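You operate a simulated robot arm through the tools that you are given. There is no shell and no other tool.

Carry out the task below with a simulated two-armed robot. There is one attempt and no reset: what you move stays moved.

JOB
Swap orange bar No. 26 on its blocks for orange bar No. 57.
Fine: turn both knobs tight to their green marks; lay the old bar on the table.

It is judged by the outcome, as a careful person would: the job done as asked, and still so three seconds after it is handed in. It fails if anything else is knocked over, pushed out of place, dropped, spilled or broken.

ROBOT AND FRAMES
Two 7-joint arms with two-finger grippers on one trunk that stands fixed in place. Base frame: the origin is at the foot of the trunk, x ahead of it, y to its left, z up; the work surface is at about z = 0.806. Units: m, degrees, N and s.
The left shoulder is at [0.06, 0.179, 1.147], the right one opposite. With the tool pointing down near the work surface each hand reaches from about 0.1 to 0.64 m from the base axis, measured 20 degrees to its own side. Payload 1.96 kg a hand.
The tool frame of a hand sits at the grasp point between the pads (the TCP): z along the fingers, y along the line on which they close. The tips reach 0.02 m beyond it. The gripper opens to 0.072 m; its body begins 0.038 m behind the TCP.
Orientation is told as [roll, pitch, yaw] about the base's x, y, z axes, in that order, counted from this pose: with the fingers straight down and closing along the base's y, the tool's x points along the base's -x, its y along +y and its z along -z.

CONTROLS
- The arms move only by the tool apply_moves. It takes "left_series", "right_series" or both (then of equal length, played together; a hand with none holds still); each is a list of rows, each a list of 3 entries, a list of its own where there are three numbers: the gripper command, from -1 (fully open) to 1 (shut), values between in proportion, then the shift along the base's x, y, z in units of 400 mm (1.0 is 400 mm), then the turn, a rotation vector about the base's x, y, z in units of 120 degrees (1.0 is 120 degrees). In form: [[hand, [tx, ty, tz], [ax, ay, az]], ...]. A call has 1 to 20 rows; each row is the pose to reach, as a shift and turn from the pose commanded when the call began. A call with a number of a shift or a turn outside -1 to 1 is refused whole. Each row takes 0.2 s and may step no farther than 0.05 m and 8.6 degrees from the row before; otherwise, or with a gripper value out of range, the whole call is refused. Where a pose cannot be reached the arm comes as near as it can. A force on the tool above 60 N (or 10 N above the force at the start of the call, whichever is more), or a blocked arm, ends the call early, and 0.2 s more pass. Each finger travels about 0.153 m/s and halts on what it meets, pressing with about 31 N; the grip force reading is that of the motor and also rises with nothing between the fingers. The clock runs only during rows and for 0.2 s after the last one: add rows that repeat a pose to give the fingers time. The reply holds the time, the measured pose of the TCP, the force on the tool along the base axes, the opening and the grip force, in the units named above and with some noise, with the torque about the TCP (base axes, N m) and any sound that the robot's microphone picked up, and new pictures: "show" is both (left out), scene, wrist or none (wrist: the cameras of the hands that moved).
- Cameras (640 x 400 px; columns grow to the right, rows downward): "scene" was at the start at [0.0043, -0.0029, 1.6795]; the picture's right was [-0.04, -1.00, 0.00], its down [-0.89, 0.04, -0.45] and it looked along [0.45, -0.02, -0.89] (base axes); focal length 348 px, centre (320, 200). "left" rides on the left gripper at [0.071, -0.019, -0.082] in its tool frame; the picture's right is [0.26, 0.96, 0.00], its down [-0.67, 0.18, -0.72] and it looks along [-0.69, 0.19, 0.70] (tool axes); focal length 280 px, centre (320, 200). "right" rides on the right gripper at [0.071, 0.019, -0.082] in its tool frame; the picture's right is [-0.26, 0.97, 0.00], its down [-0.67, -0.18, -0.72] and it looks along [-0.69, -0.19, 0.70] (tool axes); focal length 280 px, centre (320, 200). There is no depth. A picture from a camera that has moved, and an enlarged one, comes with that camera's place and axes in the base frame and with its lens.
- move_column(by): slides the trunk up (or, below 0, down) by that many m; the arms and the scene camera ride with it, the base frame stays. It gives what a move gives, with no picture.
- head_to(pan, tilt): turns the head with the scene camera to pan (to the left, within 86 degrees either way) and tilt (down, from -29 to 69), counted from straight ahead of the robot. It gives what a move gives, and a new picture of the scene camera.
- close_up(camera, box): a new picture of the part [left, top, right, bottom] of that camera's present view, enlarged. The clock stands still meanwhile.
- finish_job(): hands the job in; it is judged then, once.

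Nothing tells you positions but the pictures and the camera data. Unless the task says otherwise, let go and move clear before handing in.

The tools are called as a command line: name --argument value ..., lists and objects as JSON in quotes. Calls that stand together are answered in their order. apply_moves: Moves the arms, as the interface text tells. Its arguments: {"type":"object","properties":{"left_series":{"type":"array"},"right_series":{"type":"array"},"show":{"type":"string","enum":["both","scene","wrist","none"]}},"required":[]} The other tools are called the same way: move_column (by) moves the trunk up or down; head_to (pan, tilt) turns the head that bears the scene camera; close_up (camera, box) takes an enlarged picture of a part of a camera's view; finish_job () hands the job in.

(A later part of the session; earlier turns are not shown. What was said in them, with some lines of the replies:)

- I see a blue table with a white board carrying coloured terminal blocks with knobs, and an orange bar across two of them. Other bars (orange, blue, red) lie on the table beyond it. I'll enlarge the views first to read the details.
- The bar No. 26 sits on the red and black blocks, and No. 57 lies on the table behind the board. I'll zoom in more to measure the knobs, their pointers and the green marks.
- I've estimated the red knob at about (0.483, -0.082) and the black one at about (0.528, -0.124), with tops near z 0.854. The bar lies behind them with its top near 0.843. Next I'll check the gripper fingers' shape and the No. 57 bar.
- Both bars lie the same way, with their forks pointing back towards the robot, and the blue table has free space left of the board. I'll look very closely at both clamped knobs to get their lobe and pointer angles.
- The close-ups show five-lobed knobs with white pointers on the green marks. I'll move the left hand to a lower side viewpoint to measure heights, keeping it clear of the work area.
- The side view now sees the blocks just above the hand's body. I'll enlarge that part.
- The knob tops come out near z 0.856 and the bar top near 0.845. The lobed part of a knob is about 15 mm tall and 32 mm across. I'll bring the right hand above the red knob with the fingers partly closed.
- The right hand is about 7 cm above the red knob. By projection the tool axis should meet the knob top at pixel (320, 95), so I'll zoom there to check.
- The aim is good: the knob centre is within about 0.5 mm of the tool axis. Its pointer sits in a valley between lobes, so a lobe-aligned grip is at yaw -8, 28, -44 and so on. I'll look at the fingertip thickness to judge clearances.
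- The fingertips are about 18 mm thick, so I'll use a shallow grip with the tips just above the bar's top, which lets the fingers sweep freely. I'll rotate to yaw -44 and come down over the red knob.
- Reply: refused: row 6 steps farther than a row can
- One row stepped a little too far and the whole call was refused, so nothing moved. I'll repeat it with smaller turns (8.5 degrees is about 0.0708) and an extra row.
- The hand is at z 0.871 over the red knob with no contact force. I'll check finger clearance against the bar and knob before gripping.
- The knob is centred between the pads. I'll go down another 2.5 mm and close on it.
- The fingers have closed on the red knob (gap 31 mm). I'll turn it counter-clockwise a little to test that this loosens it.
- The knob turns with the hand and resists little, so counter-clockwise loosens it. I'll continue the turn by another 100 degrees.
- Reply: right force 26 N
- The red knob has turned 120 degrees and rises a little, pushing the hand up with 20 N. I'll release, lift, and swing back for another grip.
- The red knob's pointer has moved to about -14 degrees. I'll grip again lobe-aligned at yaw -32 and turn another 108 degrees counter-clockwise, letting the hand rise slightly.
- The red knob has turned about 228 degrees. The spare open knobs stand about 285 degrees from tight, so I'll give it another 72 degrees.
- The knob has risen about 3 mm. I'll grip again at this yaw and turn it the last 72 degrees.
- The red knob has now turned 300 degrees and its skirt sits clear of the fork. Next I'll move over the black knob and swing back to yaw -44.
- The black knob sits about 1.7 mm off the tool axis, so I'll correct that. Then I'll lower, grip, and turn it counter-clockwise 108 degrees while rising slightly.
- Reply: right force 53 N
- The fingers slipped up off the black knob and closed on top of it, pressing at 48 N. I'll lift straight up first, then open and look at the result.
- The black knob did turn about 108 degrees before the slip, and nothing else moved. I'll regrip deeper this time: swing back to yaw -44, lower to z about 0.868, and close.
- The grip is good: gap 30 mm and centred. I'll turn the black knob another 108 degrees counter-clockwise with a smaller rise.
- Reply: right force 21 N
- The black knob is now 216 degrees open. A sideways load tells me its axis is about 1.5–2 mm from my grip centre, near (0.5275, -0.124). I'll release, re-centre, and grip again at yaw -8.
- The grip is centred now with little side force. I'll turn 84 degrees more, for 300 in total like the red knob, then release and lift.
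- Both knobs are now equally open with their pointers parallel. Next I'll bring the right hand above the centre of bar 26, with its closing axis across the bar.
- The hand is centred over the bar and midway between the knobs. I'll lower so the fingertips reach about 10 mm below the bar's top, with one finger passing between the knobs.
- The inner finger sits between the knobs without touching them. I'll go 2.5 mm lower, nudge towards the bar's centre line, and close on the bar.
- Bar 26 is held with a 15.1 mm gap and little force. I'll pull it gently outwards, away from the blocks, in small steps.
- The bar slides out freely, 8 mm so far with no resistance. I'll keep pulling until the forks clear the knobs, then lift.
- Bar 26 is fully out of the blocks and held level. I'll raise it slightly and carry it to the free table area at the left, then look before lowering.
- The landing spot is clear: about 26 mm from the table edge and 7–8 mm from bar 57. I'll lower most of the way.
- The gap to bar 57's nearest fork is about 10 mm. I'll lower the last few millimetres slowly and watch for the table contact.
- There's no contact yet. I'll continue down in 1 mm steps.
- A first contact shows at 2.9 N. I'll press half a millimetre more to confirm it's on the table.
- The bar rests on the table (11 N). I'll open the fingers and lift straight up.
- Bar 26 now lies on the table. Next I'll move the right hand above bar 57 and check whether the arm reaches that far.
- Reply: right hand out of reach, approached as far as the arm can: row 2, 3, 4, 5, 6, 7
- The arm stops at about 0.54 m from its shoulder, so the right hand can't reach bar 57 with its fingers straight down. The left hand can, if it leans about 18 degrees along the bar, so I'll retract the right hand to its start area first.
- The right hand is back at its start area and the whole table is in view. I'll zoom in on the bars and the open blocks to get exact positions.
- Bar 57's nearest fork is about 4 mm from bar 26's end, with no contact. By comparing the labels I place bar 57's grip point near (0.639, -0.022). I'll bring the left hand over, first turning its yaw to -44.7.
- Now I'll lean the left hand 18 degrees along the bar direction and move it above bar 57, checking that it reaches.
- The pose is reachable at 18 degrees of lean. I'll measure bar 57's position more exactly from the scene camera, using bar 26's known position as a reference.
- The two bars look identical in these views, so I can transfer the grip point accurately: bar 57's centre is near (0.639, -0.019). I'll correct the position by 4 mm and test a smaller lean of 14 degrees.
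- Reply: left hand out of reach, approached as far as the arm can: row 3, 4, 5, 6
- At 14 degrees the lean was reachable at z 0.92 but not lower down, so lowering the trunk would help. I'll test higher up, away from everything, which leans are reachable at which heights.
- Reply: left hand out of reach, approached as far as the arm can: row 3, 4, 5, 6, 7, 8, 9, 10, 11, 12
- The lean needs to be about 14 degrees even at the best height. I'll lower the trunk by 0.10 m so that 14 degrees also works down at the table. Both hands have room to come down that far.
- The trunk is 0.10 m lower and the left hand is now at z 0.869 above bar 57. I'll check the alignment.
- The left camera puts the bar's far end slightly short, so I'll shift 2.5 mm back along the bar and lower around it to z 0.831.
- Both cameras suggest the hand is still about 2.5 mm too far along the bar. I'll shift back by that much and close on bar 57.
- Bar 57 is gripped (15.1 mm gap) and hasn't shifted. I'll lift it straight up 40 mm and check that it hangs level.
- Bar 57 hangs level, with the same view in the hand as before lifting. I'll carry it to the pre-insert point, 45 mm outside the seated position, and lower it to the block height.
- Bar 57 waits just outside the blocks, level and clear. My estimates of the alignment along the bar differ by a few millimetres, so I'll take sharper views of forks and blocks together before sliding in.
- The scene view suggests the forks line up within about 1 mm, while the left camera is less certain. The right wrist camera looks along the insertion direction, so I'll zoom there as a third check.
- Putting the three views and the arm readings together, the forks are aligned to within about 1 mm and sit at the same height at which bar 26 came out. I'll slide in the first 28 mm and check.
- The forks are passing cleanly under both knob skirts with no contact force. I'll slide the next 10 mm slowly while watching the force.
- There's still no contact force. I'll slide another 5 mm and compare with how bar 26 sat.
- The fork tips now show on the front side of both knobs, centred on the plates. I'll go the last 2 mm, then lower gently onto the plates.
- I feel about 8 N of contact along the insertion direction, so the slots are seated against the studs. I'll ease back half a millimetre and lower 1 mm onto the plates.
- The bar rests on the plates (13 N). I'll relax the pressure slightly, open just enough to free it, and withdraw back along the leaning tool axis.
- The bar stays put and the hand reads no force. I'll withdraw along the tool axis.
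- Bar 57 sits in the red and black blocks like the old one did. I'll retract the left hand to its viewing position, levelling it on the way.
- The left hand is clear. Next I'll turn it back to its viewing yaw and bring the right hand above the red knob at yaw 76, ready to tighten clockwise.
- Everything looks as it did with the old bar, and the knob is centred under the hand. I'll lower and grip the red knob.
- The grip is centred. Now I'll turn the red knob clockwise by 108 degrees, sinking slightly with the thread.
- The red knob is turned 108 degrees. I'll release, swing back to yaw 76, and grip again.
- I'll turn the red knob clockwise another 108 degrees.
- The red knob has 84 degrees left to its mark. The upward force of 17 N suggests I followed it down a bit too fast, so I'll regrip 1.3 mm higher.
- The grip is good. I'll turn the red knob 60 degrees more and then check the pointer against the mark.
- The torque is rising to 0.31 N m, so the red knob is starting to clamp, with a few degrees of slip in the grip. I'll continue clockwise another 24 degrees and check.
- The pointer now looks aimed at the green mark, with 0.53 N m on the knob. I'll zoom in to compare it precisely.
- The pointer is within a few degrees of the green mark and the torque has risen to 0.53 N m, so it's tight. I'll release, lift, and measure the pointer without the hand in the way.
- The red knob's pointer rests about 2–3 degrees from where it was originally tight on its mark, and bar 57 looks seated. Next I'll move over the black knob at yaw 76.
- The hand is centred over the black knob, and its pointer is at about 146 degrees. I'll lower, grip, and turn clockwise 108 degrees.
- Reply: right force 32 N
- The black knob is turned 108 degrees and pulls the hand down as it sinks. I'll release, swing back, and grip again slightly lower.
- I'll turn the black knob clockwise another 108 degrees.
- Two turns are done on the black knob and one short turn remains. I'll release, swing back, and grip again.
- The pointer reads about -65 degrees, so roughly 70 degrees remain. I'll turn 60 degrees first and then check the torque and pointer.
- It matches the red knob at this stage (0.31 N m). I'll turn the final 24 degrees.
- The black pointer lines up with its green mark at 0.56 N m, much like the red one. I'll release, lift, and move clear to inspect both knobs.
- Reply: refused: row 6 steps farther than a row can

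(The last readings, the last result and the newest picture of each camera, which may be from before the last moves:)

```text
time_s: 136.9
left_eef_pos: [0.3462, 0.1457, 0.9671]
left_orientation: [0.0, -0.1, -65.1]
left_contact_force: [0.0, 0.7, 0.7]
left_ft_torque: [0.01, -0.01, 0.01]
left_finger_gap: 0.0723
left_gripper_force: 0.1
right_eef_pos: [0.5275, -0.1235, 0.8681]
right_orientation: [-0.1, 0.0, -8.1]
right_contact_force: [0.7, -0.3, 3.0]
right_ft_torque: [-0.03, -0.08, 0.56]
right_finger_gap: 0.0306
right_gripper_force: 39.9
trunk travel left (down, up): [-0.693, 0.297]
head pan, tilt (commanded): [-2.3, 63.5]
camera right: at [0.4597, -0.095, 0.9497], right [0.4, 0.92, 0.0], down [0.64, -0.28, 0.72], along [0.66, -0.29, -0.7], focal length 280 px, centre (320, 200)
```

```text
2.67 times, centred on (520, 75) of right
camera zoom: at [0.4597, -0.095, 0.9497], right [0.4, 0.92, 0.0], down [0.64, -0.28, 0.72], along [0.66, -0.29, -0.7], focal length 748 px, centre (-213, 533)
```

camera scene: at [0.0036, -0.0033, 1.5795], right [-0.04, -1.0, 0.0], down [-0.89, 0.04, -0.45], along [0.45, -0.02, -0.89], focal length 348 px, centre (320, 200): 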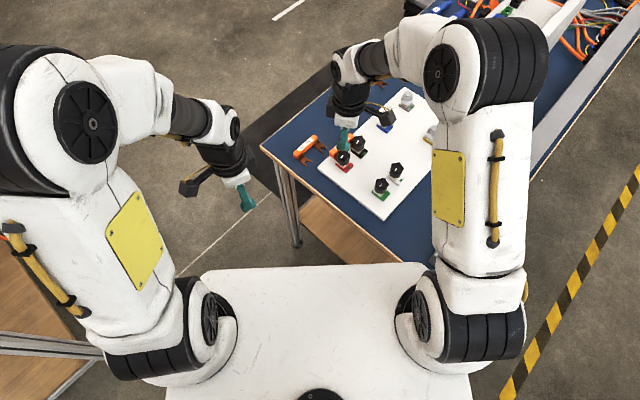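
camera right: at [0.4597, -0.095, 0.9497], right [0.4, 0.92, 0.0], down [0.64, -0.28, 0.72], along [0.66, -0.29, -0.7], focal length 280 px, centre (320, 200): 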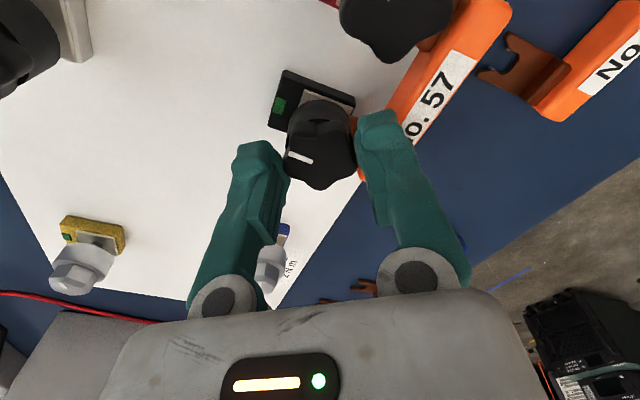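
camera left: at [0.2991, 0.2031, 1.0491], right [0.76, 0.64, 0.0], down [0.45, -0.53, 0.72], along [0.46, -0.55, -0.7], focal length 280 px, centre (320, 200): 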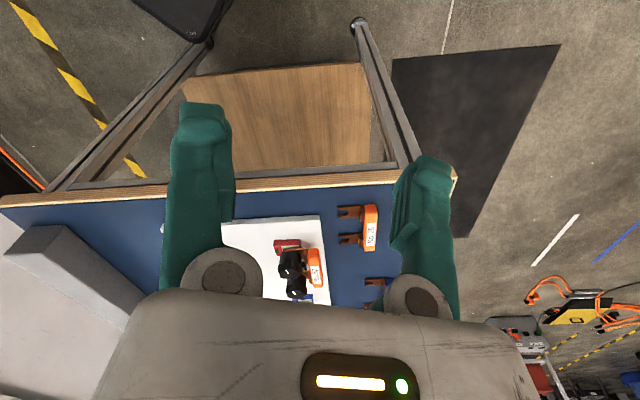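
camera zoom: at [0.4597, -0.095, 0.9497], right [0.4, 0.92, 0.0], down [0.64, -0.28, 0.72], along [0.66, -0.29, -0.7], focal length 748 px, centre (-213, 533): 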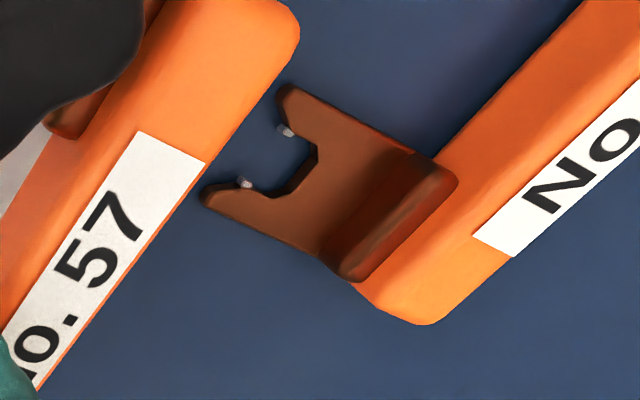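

The move was refused for one over-long step, so the hand is still gripping the black knob. I'll repeat the release and retreat with smaller steps.

apply_moves --right_series '[[-0.15, [0, 0, 0], [0, 0, 0]], [-0.15, [0, 0, 0], [0, 0, 0]], [-0.15, [0, 0, 0.05], [0, 0, 0]], [-0.15, [0, 0, 0.12], [0, 0, 0]], [-0.22, [-0.02, -0.05, 0.2], [0, 0, 0]], [-0.22, [-0.05, -0.12, 0.27], [0, 0, 0]], [-0.22, [-0.09, -0.2, 0.33], [0, 0, 0]], [-0.22, [-0.14, -0.29, 0.37], [0, 0, 0]], [-0.22, [-0.19, -0.39, 0.4], [0, 0, 0]], [-0.22, [-0.24, -0.49, 0.4], [0, 0, 0]], [-0.22, [-0.28, -0.55, 0.4], [0, 0, 0]]]' --show "both"

close_up --camera "scene" --box '[332, 138, 376, 176]'

close_up --camera "scene" --box '[346, 134, 372, 161]'

close_up --camera "left" --box '[240, 210, 360, 305]'

close_up --camera "right" --box '[400, 0, 640, 150]'

```text
time_s: 139.3
left_eef_pos: [0.3462, 0.146, 0.9679]
left_orientation: [0.0, 0.0, -65.1]
left_contact_force: [-0.5, 0.8, -0.2]
left_ft_torque: [0.01, -0.02, -0.01]
left_finger_gap: 0.072
left_gripper_force: 0.1
right_eef_pos: [0.4149, -0.3449, 1.0275]
right_orientation: [-0.1, 0.0, -8.0]
right_contact_force: [0.6, 0.9, 0.9]
right_ft_torque: [0.03, -0.03, -0.01]
right_finger_gap: 0.0438
right_gripper_force: 0.1
trunk travel left (down, up): [-0.693, 0.297]
head pan, tilt (commanded): [-2.3, 63.5]
camera scene: at [0.0037, -0.0032, 1.5795], right [-0.04, -1.0, 0.0], down [-0.89, 0.04, -0.45], along [0.45, -0.02, -0.89], focal length 348 px, centre (320, 200)
camera right: at [0.3474, -0.3163, 1.1085], right [0.39, 0.92, 0.0], down [0.64, -0.27, 0.72], along [0.66, -0.28, -0.7], focal length 280 px, centre (320, 200)
```

scene: 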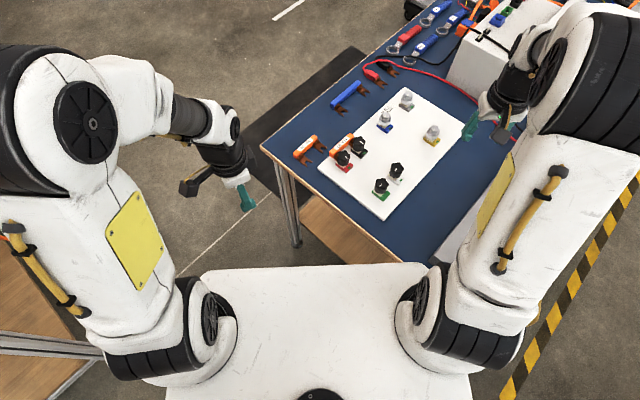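
right: 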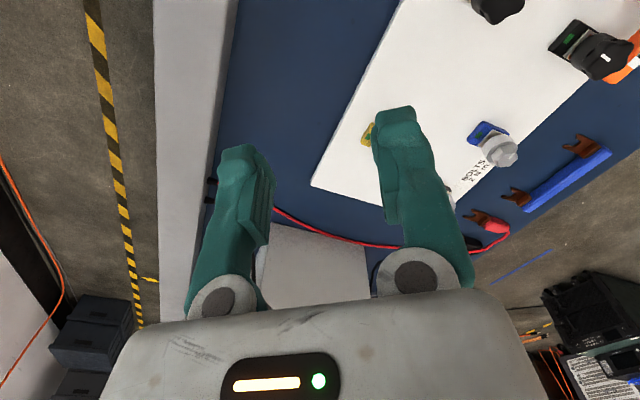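

```text
10.53 times, centred on (354, 157) of scene
camera zoom: at [0.0037, -0.0032, 1.5795], right [-0.04, -1.0, 0.0], down [-0.89, 0.04, -0.45], along [0.45, -0.02, -0.89], focal length 3658 px, centre (-38, 653)
```

zoom: 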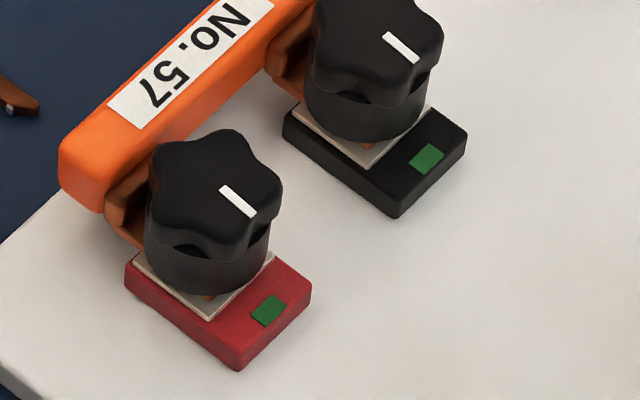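

```text
14.81 times, centred on (359, 148) of scene
camera zoom: at [0.0037, -0.0032, 1.5795], right [-0.04, -1.0, 0.0], down [-0.89, 0.04, -0.45], along [0.45, -0.02, -0.89], focal length 5149 px, centre (-258, 978)
```

zoom: 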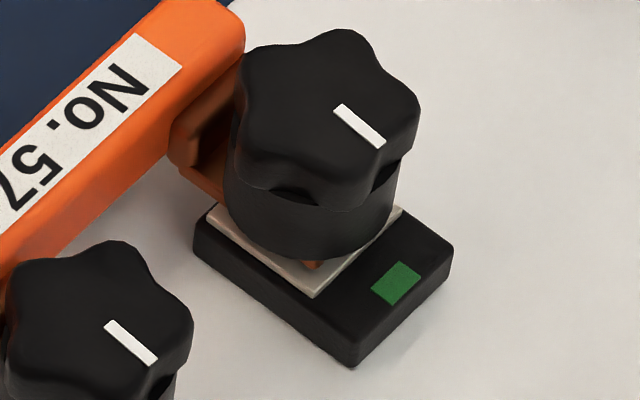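

```text
4.21 times, centred on (300, 258) of left
camera zoom: at [0.2991, 0.2031, 1.0491], right [0.76, 0.65, 0.0], down [0.45, -0.53, 0.72], along [0.46, -0.55, -0.7], focal length 1181 px, centre (404, -42)
```

zoom: 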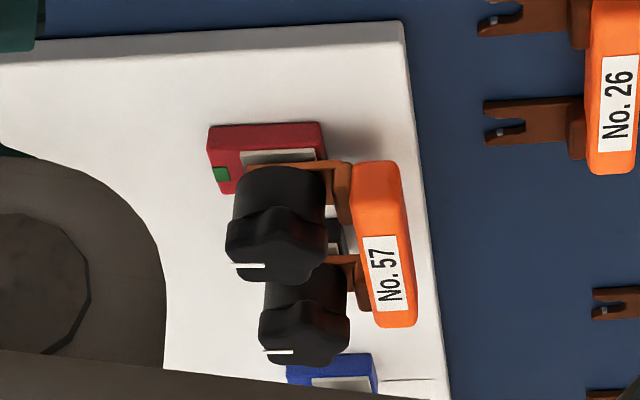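

```text
2.67 times, centred on (520, 75) of right
camera zoom: at [0.3474, -0.3163, 1.1085], right [0.39, 0.92, 0.0], down [0.64, -0.27, 0.72], along [0.66, -0.28, -0.7], focal length 748 px, centre (-213, 533)
```

zoom: 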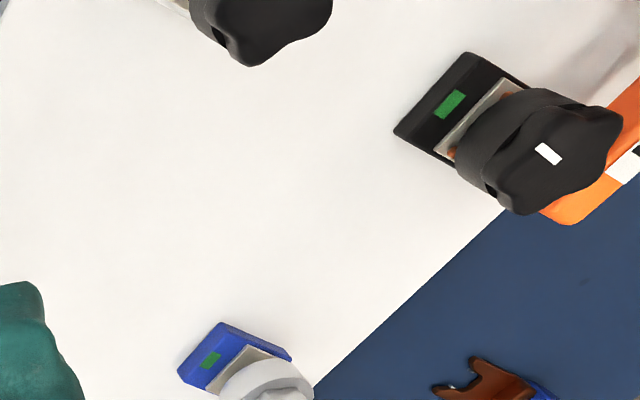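

Both knobs are released and bar 57 sits flat. The pointers look a few degrees past the marks, so I'll measure them at high zoom.

close_up --camera "scene" --box '[338, 150, 351, 163]'

close_up --camera "scene" --box '[353, 136, 366, 149]'

close_up --camera "scene" --box '[340, 150, 360, 172]'

close_up --camera "scene" --box '[352, 136, 372, 158]'

```text
16.00 times, centred on (344, 156) of scene
camera zoom: at [0.0037, -0.0032, 1.5795], right [-0.04, -1.0, 0.0], down [-0.89, 0.04, -0.45], along [0.45, -0.02, -0.89], focal length 5561 px, centre (-72, 896)
```

zoom: 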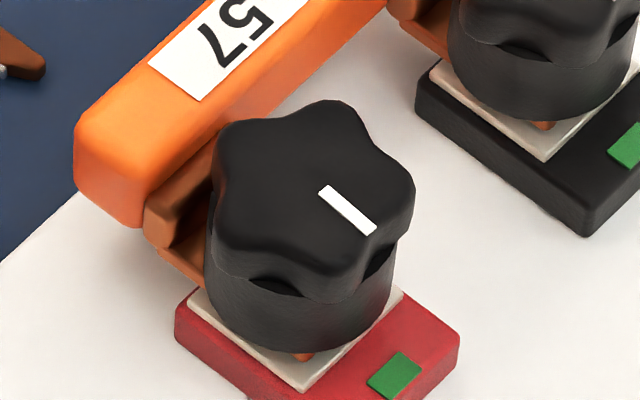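

```text
16.00 times, centred on (360, 142) of scene
camera zoom: at [0.0037, -0.0032, 1.5795], right [-0.04, -1.0, 0.0], down [-0.89, 0.04, -0.45], along [0.45, -0.02, -0.89], focal length 5561 px, centre (-312, 1120)
```

zoom: 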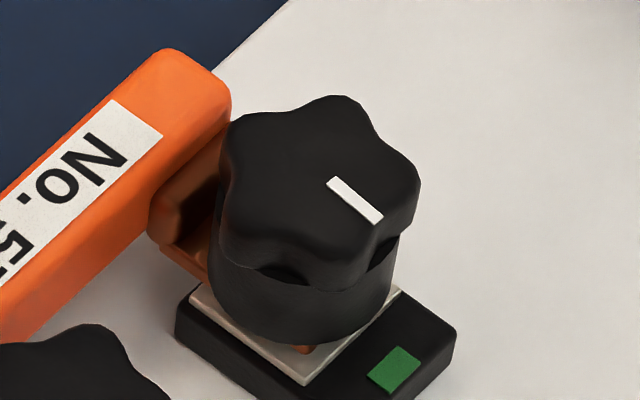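

```text
16.00 times, centred on (350, 161) of scene
camera zoom: at [0.0037, -0.0032, 1.5795], right [-0.04, -1.0, 0.0], down [-0.89, 0.04, -0.45], along [0.45, -0.02, -0.89], focal length 5561 px, centre (-160, 824)
```

zoom: 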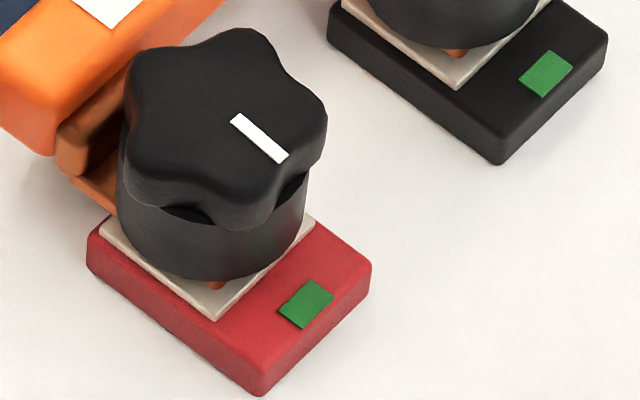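

```text
16.00 times, centred on (362, 147) of scene
camera zoom: at [0.0037, -0.0032, 1.5795], right [-0.04, -1.0, 0.0], down [-0.89, 0.04, -0.45], along [0.45, -0.02, -0.89], focal length 5561 px, centre (-352, 1048)
```

zoom: 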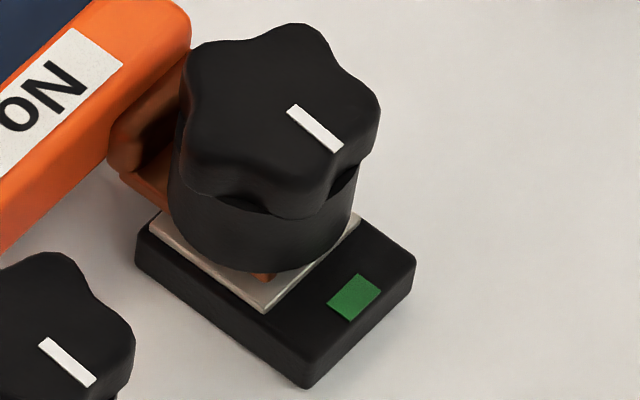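

The pointers read roughly 3–4 degrees past the marks, which is close to my measuring error. The left camera is in the same pose as at the very start, so I'll take the identical view and compare directly.

close_up --camera "left" --box '[255, 220, 345, 305]'

close_up --camera "left" --box '[285, 255, 315, 300]'

close_up --camera "scene" --box '[365, 155, 405, 200]'

```text
4.71 times, centred on (300, 262) of left
camera zoom: at [0.2991, 0.2031, 1.0491], right [0.76, 0.65, 0.0], down [0.45, -0.53, 0.72], along [0.46, -0.55, -0.7], focal length 1320 px, centre (414, -94)
```

zoom: 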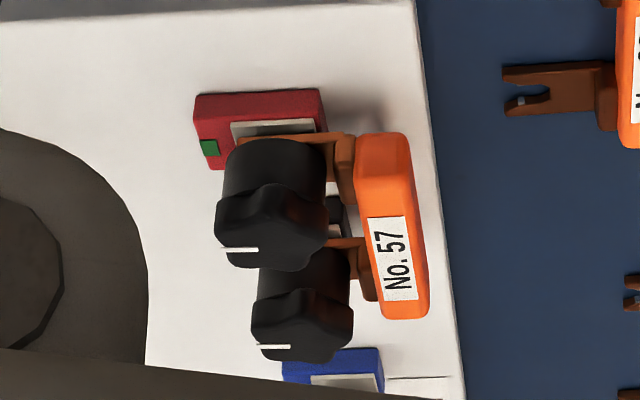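

```text
8.89 times, centred on (300, 278) of left
camera zoom: at [0.2991, 0.2031, 1.0491], right [0.76, 0.65, 0.0], down [0.45, -0.53, 0.72], along [0.46, -0.55, -0.7], focal length 2492 px, centre (498, -489)
```

zoom: 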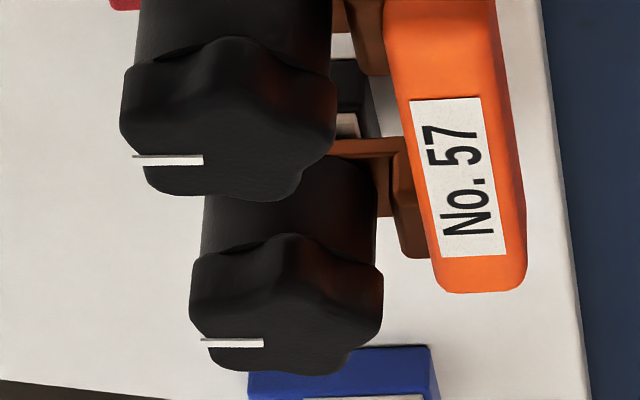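

```text
8.89 times, centred on (385, 178) of scene
camera zoom: at [0.0037, -0.0032, 1.5795], right [-0.04, -1.0, 0.0], down [-0.89, 0.04, -0.45], along [0.45, -0.02, -0.89], focal length 3089 px, centre (-258, 400)
```

zoom: 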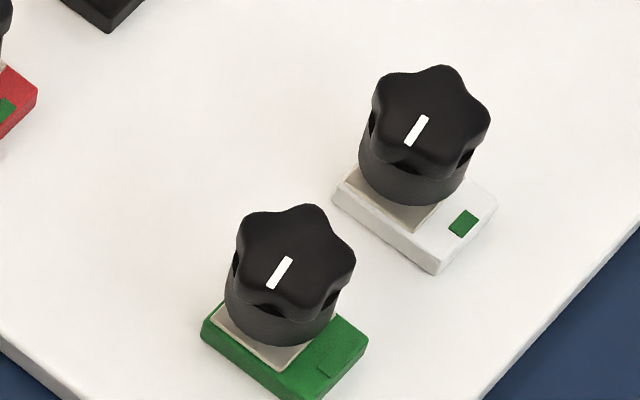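

In the same left view, the pointers and bar 57 sit as bar 26's did at the start. Both pointers point within the width of their green marks, about 4 degrees past centre and tight. I'll check the rest of the table once more for anything disturbed.

close_up --camera "scene" --box '[255, 60, 480, 225]'

close_up --camera "scene" --box '[285, 70, 375, 170]'

```text
2.42 times, centred on (368, 142) of scene
camera zoom: at [0.0037, -0.0032, 1.5795], right [-0.04, -1.0, 0.0], down [-0.89, 0.04, -0.45], along [0.45, -0.02, -0.89], focal length 843 px, centre (205, 339)
```

zoom: 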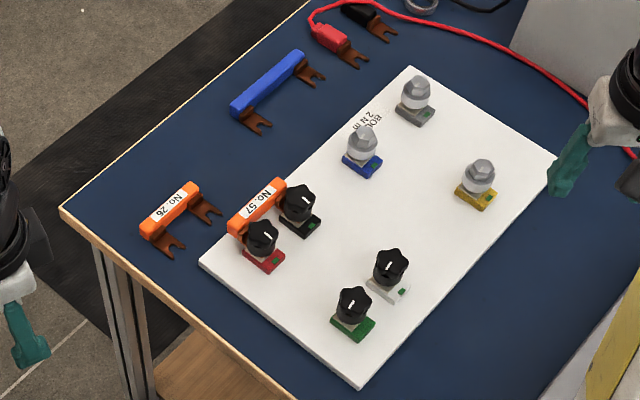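

```text
4.00 times, centred on (330, 120) of scene
camera zoom: at [0.0037, -0.0032, 1.5795], right [-0.04, -1.0, 0.0], down [-0.89, 0.04, -0.45], along [0.45, -0.02, -0.89], focal length 1390 px, centre (280, 520)
```

zoom: 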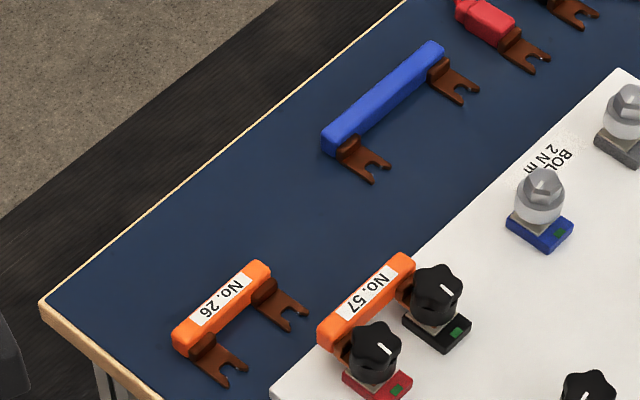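

Everything is in order:
- Bar 57 is seated in the red and black blocks.
- Both knobs are tight with their pointers on the green marks.
- Bar 26 lies on the table.
- The other bars, bolts and leads are untouched, and both hands are clear.

I'll hand in the job.

finish_job

```text
The job is handed in.
```

I swapped the bars: No. 57 is now seated in the red and black blocks, and No. 26 lies flat on the table to the left of the board. I've handed the job in, and no verdict has come back yet.

- **Knobs:** both are tight, at about 0.55 N m each. Their pointers sit on the green marks but roughly 4 degrees past centre. I left them there because that is close to my measuring error.
- **Loosening:** my grip slipped off the black knob once and the fingers pressed on its top at 48 N. I lifted straight off, and nothing moved or broke.
- **Reach:** the right hand couldn't reach No. 57. I lowered the trunk by 0.10 m and used the left hand, leaning about 14 degrees, to fetch and insert it. The trunk is still at that lower height.
- **Rest of the table:** the other bars, bolts and leads look undisturbed in the last view, and both hands are clear of the work.
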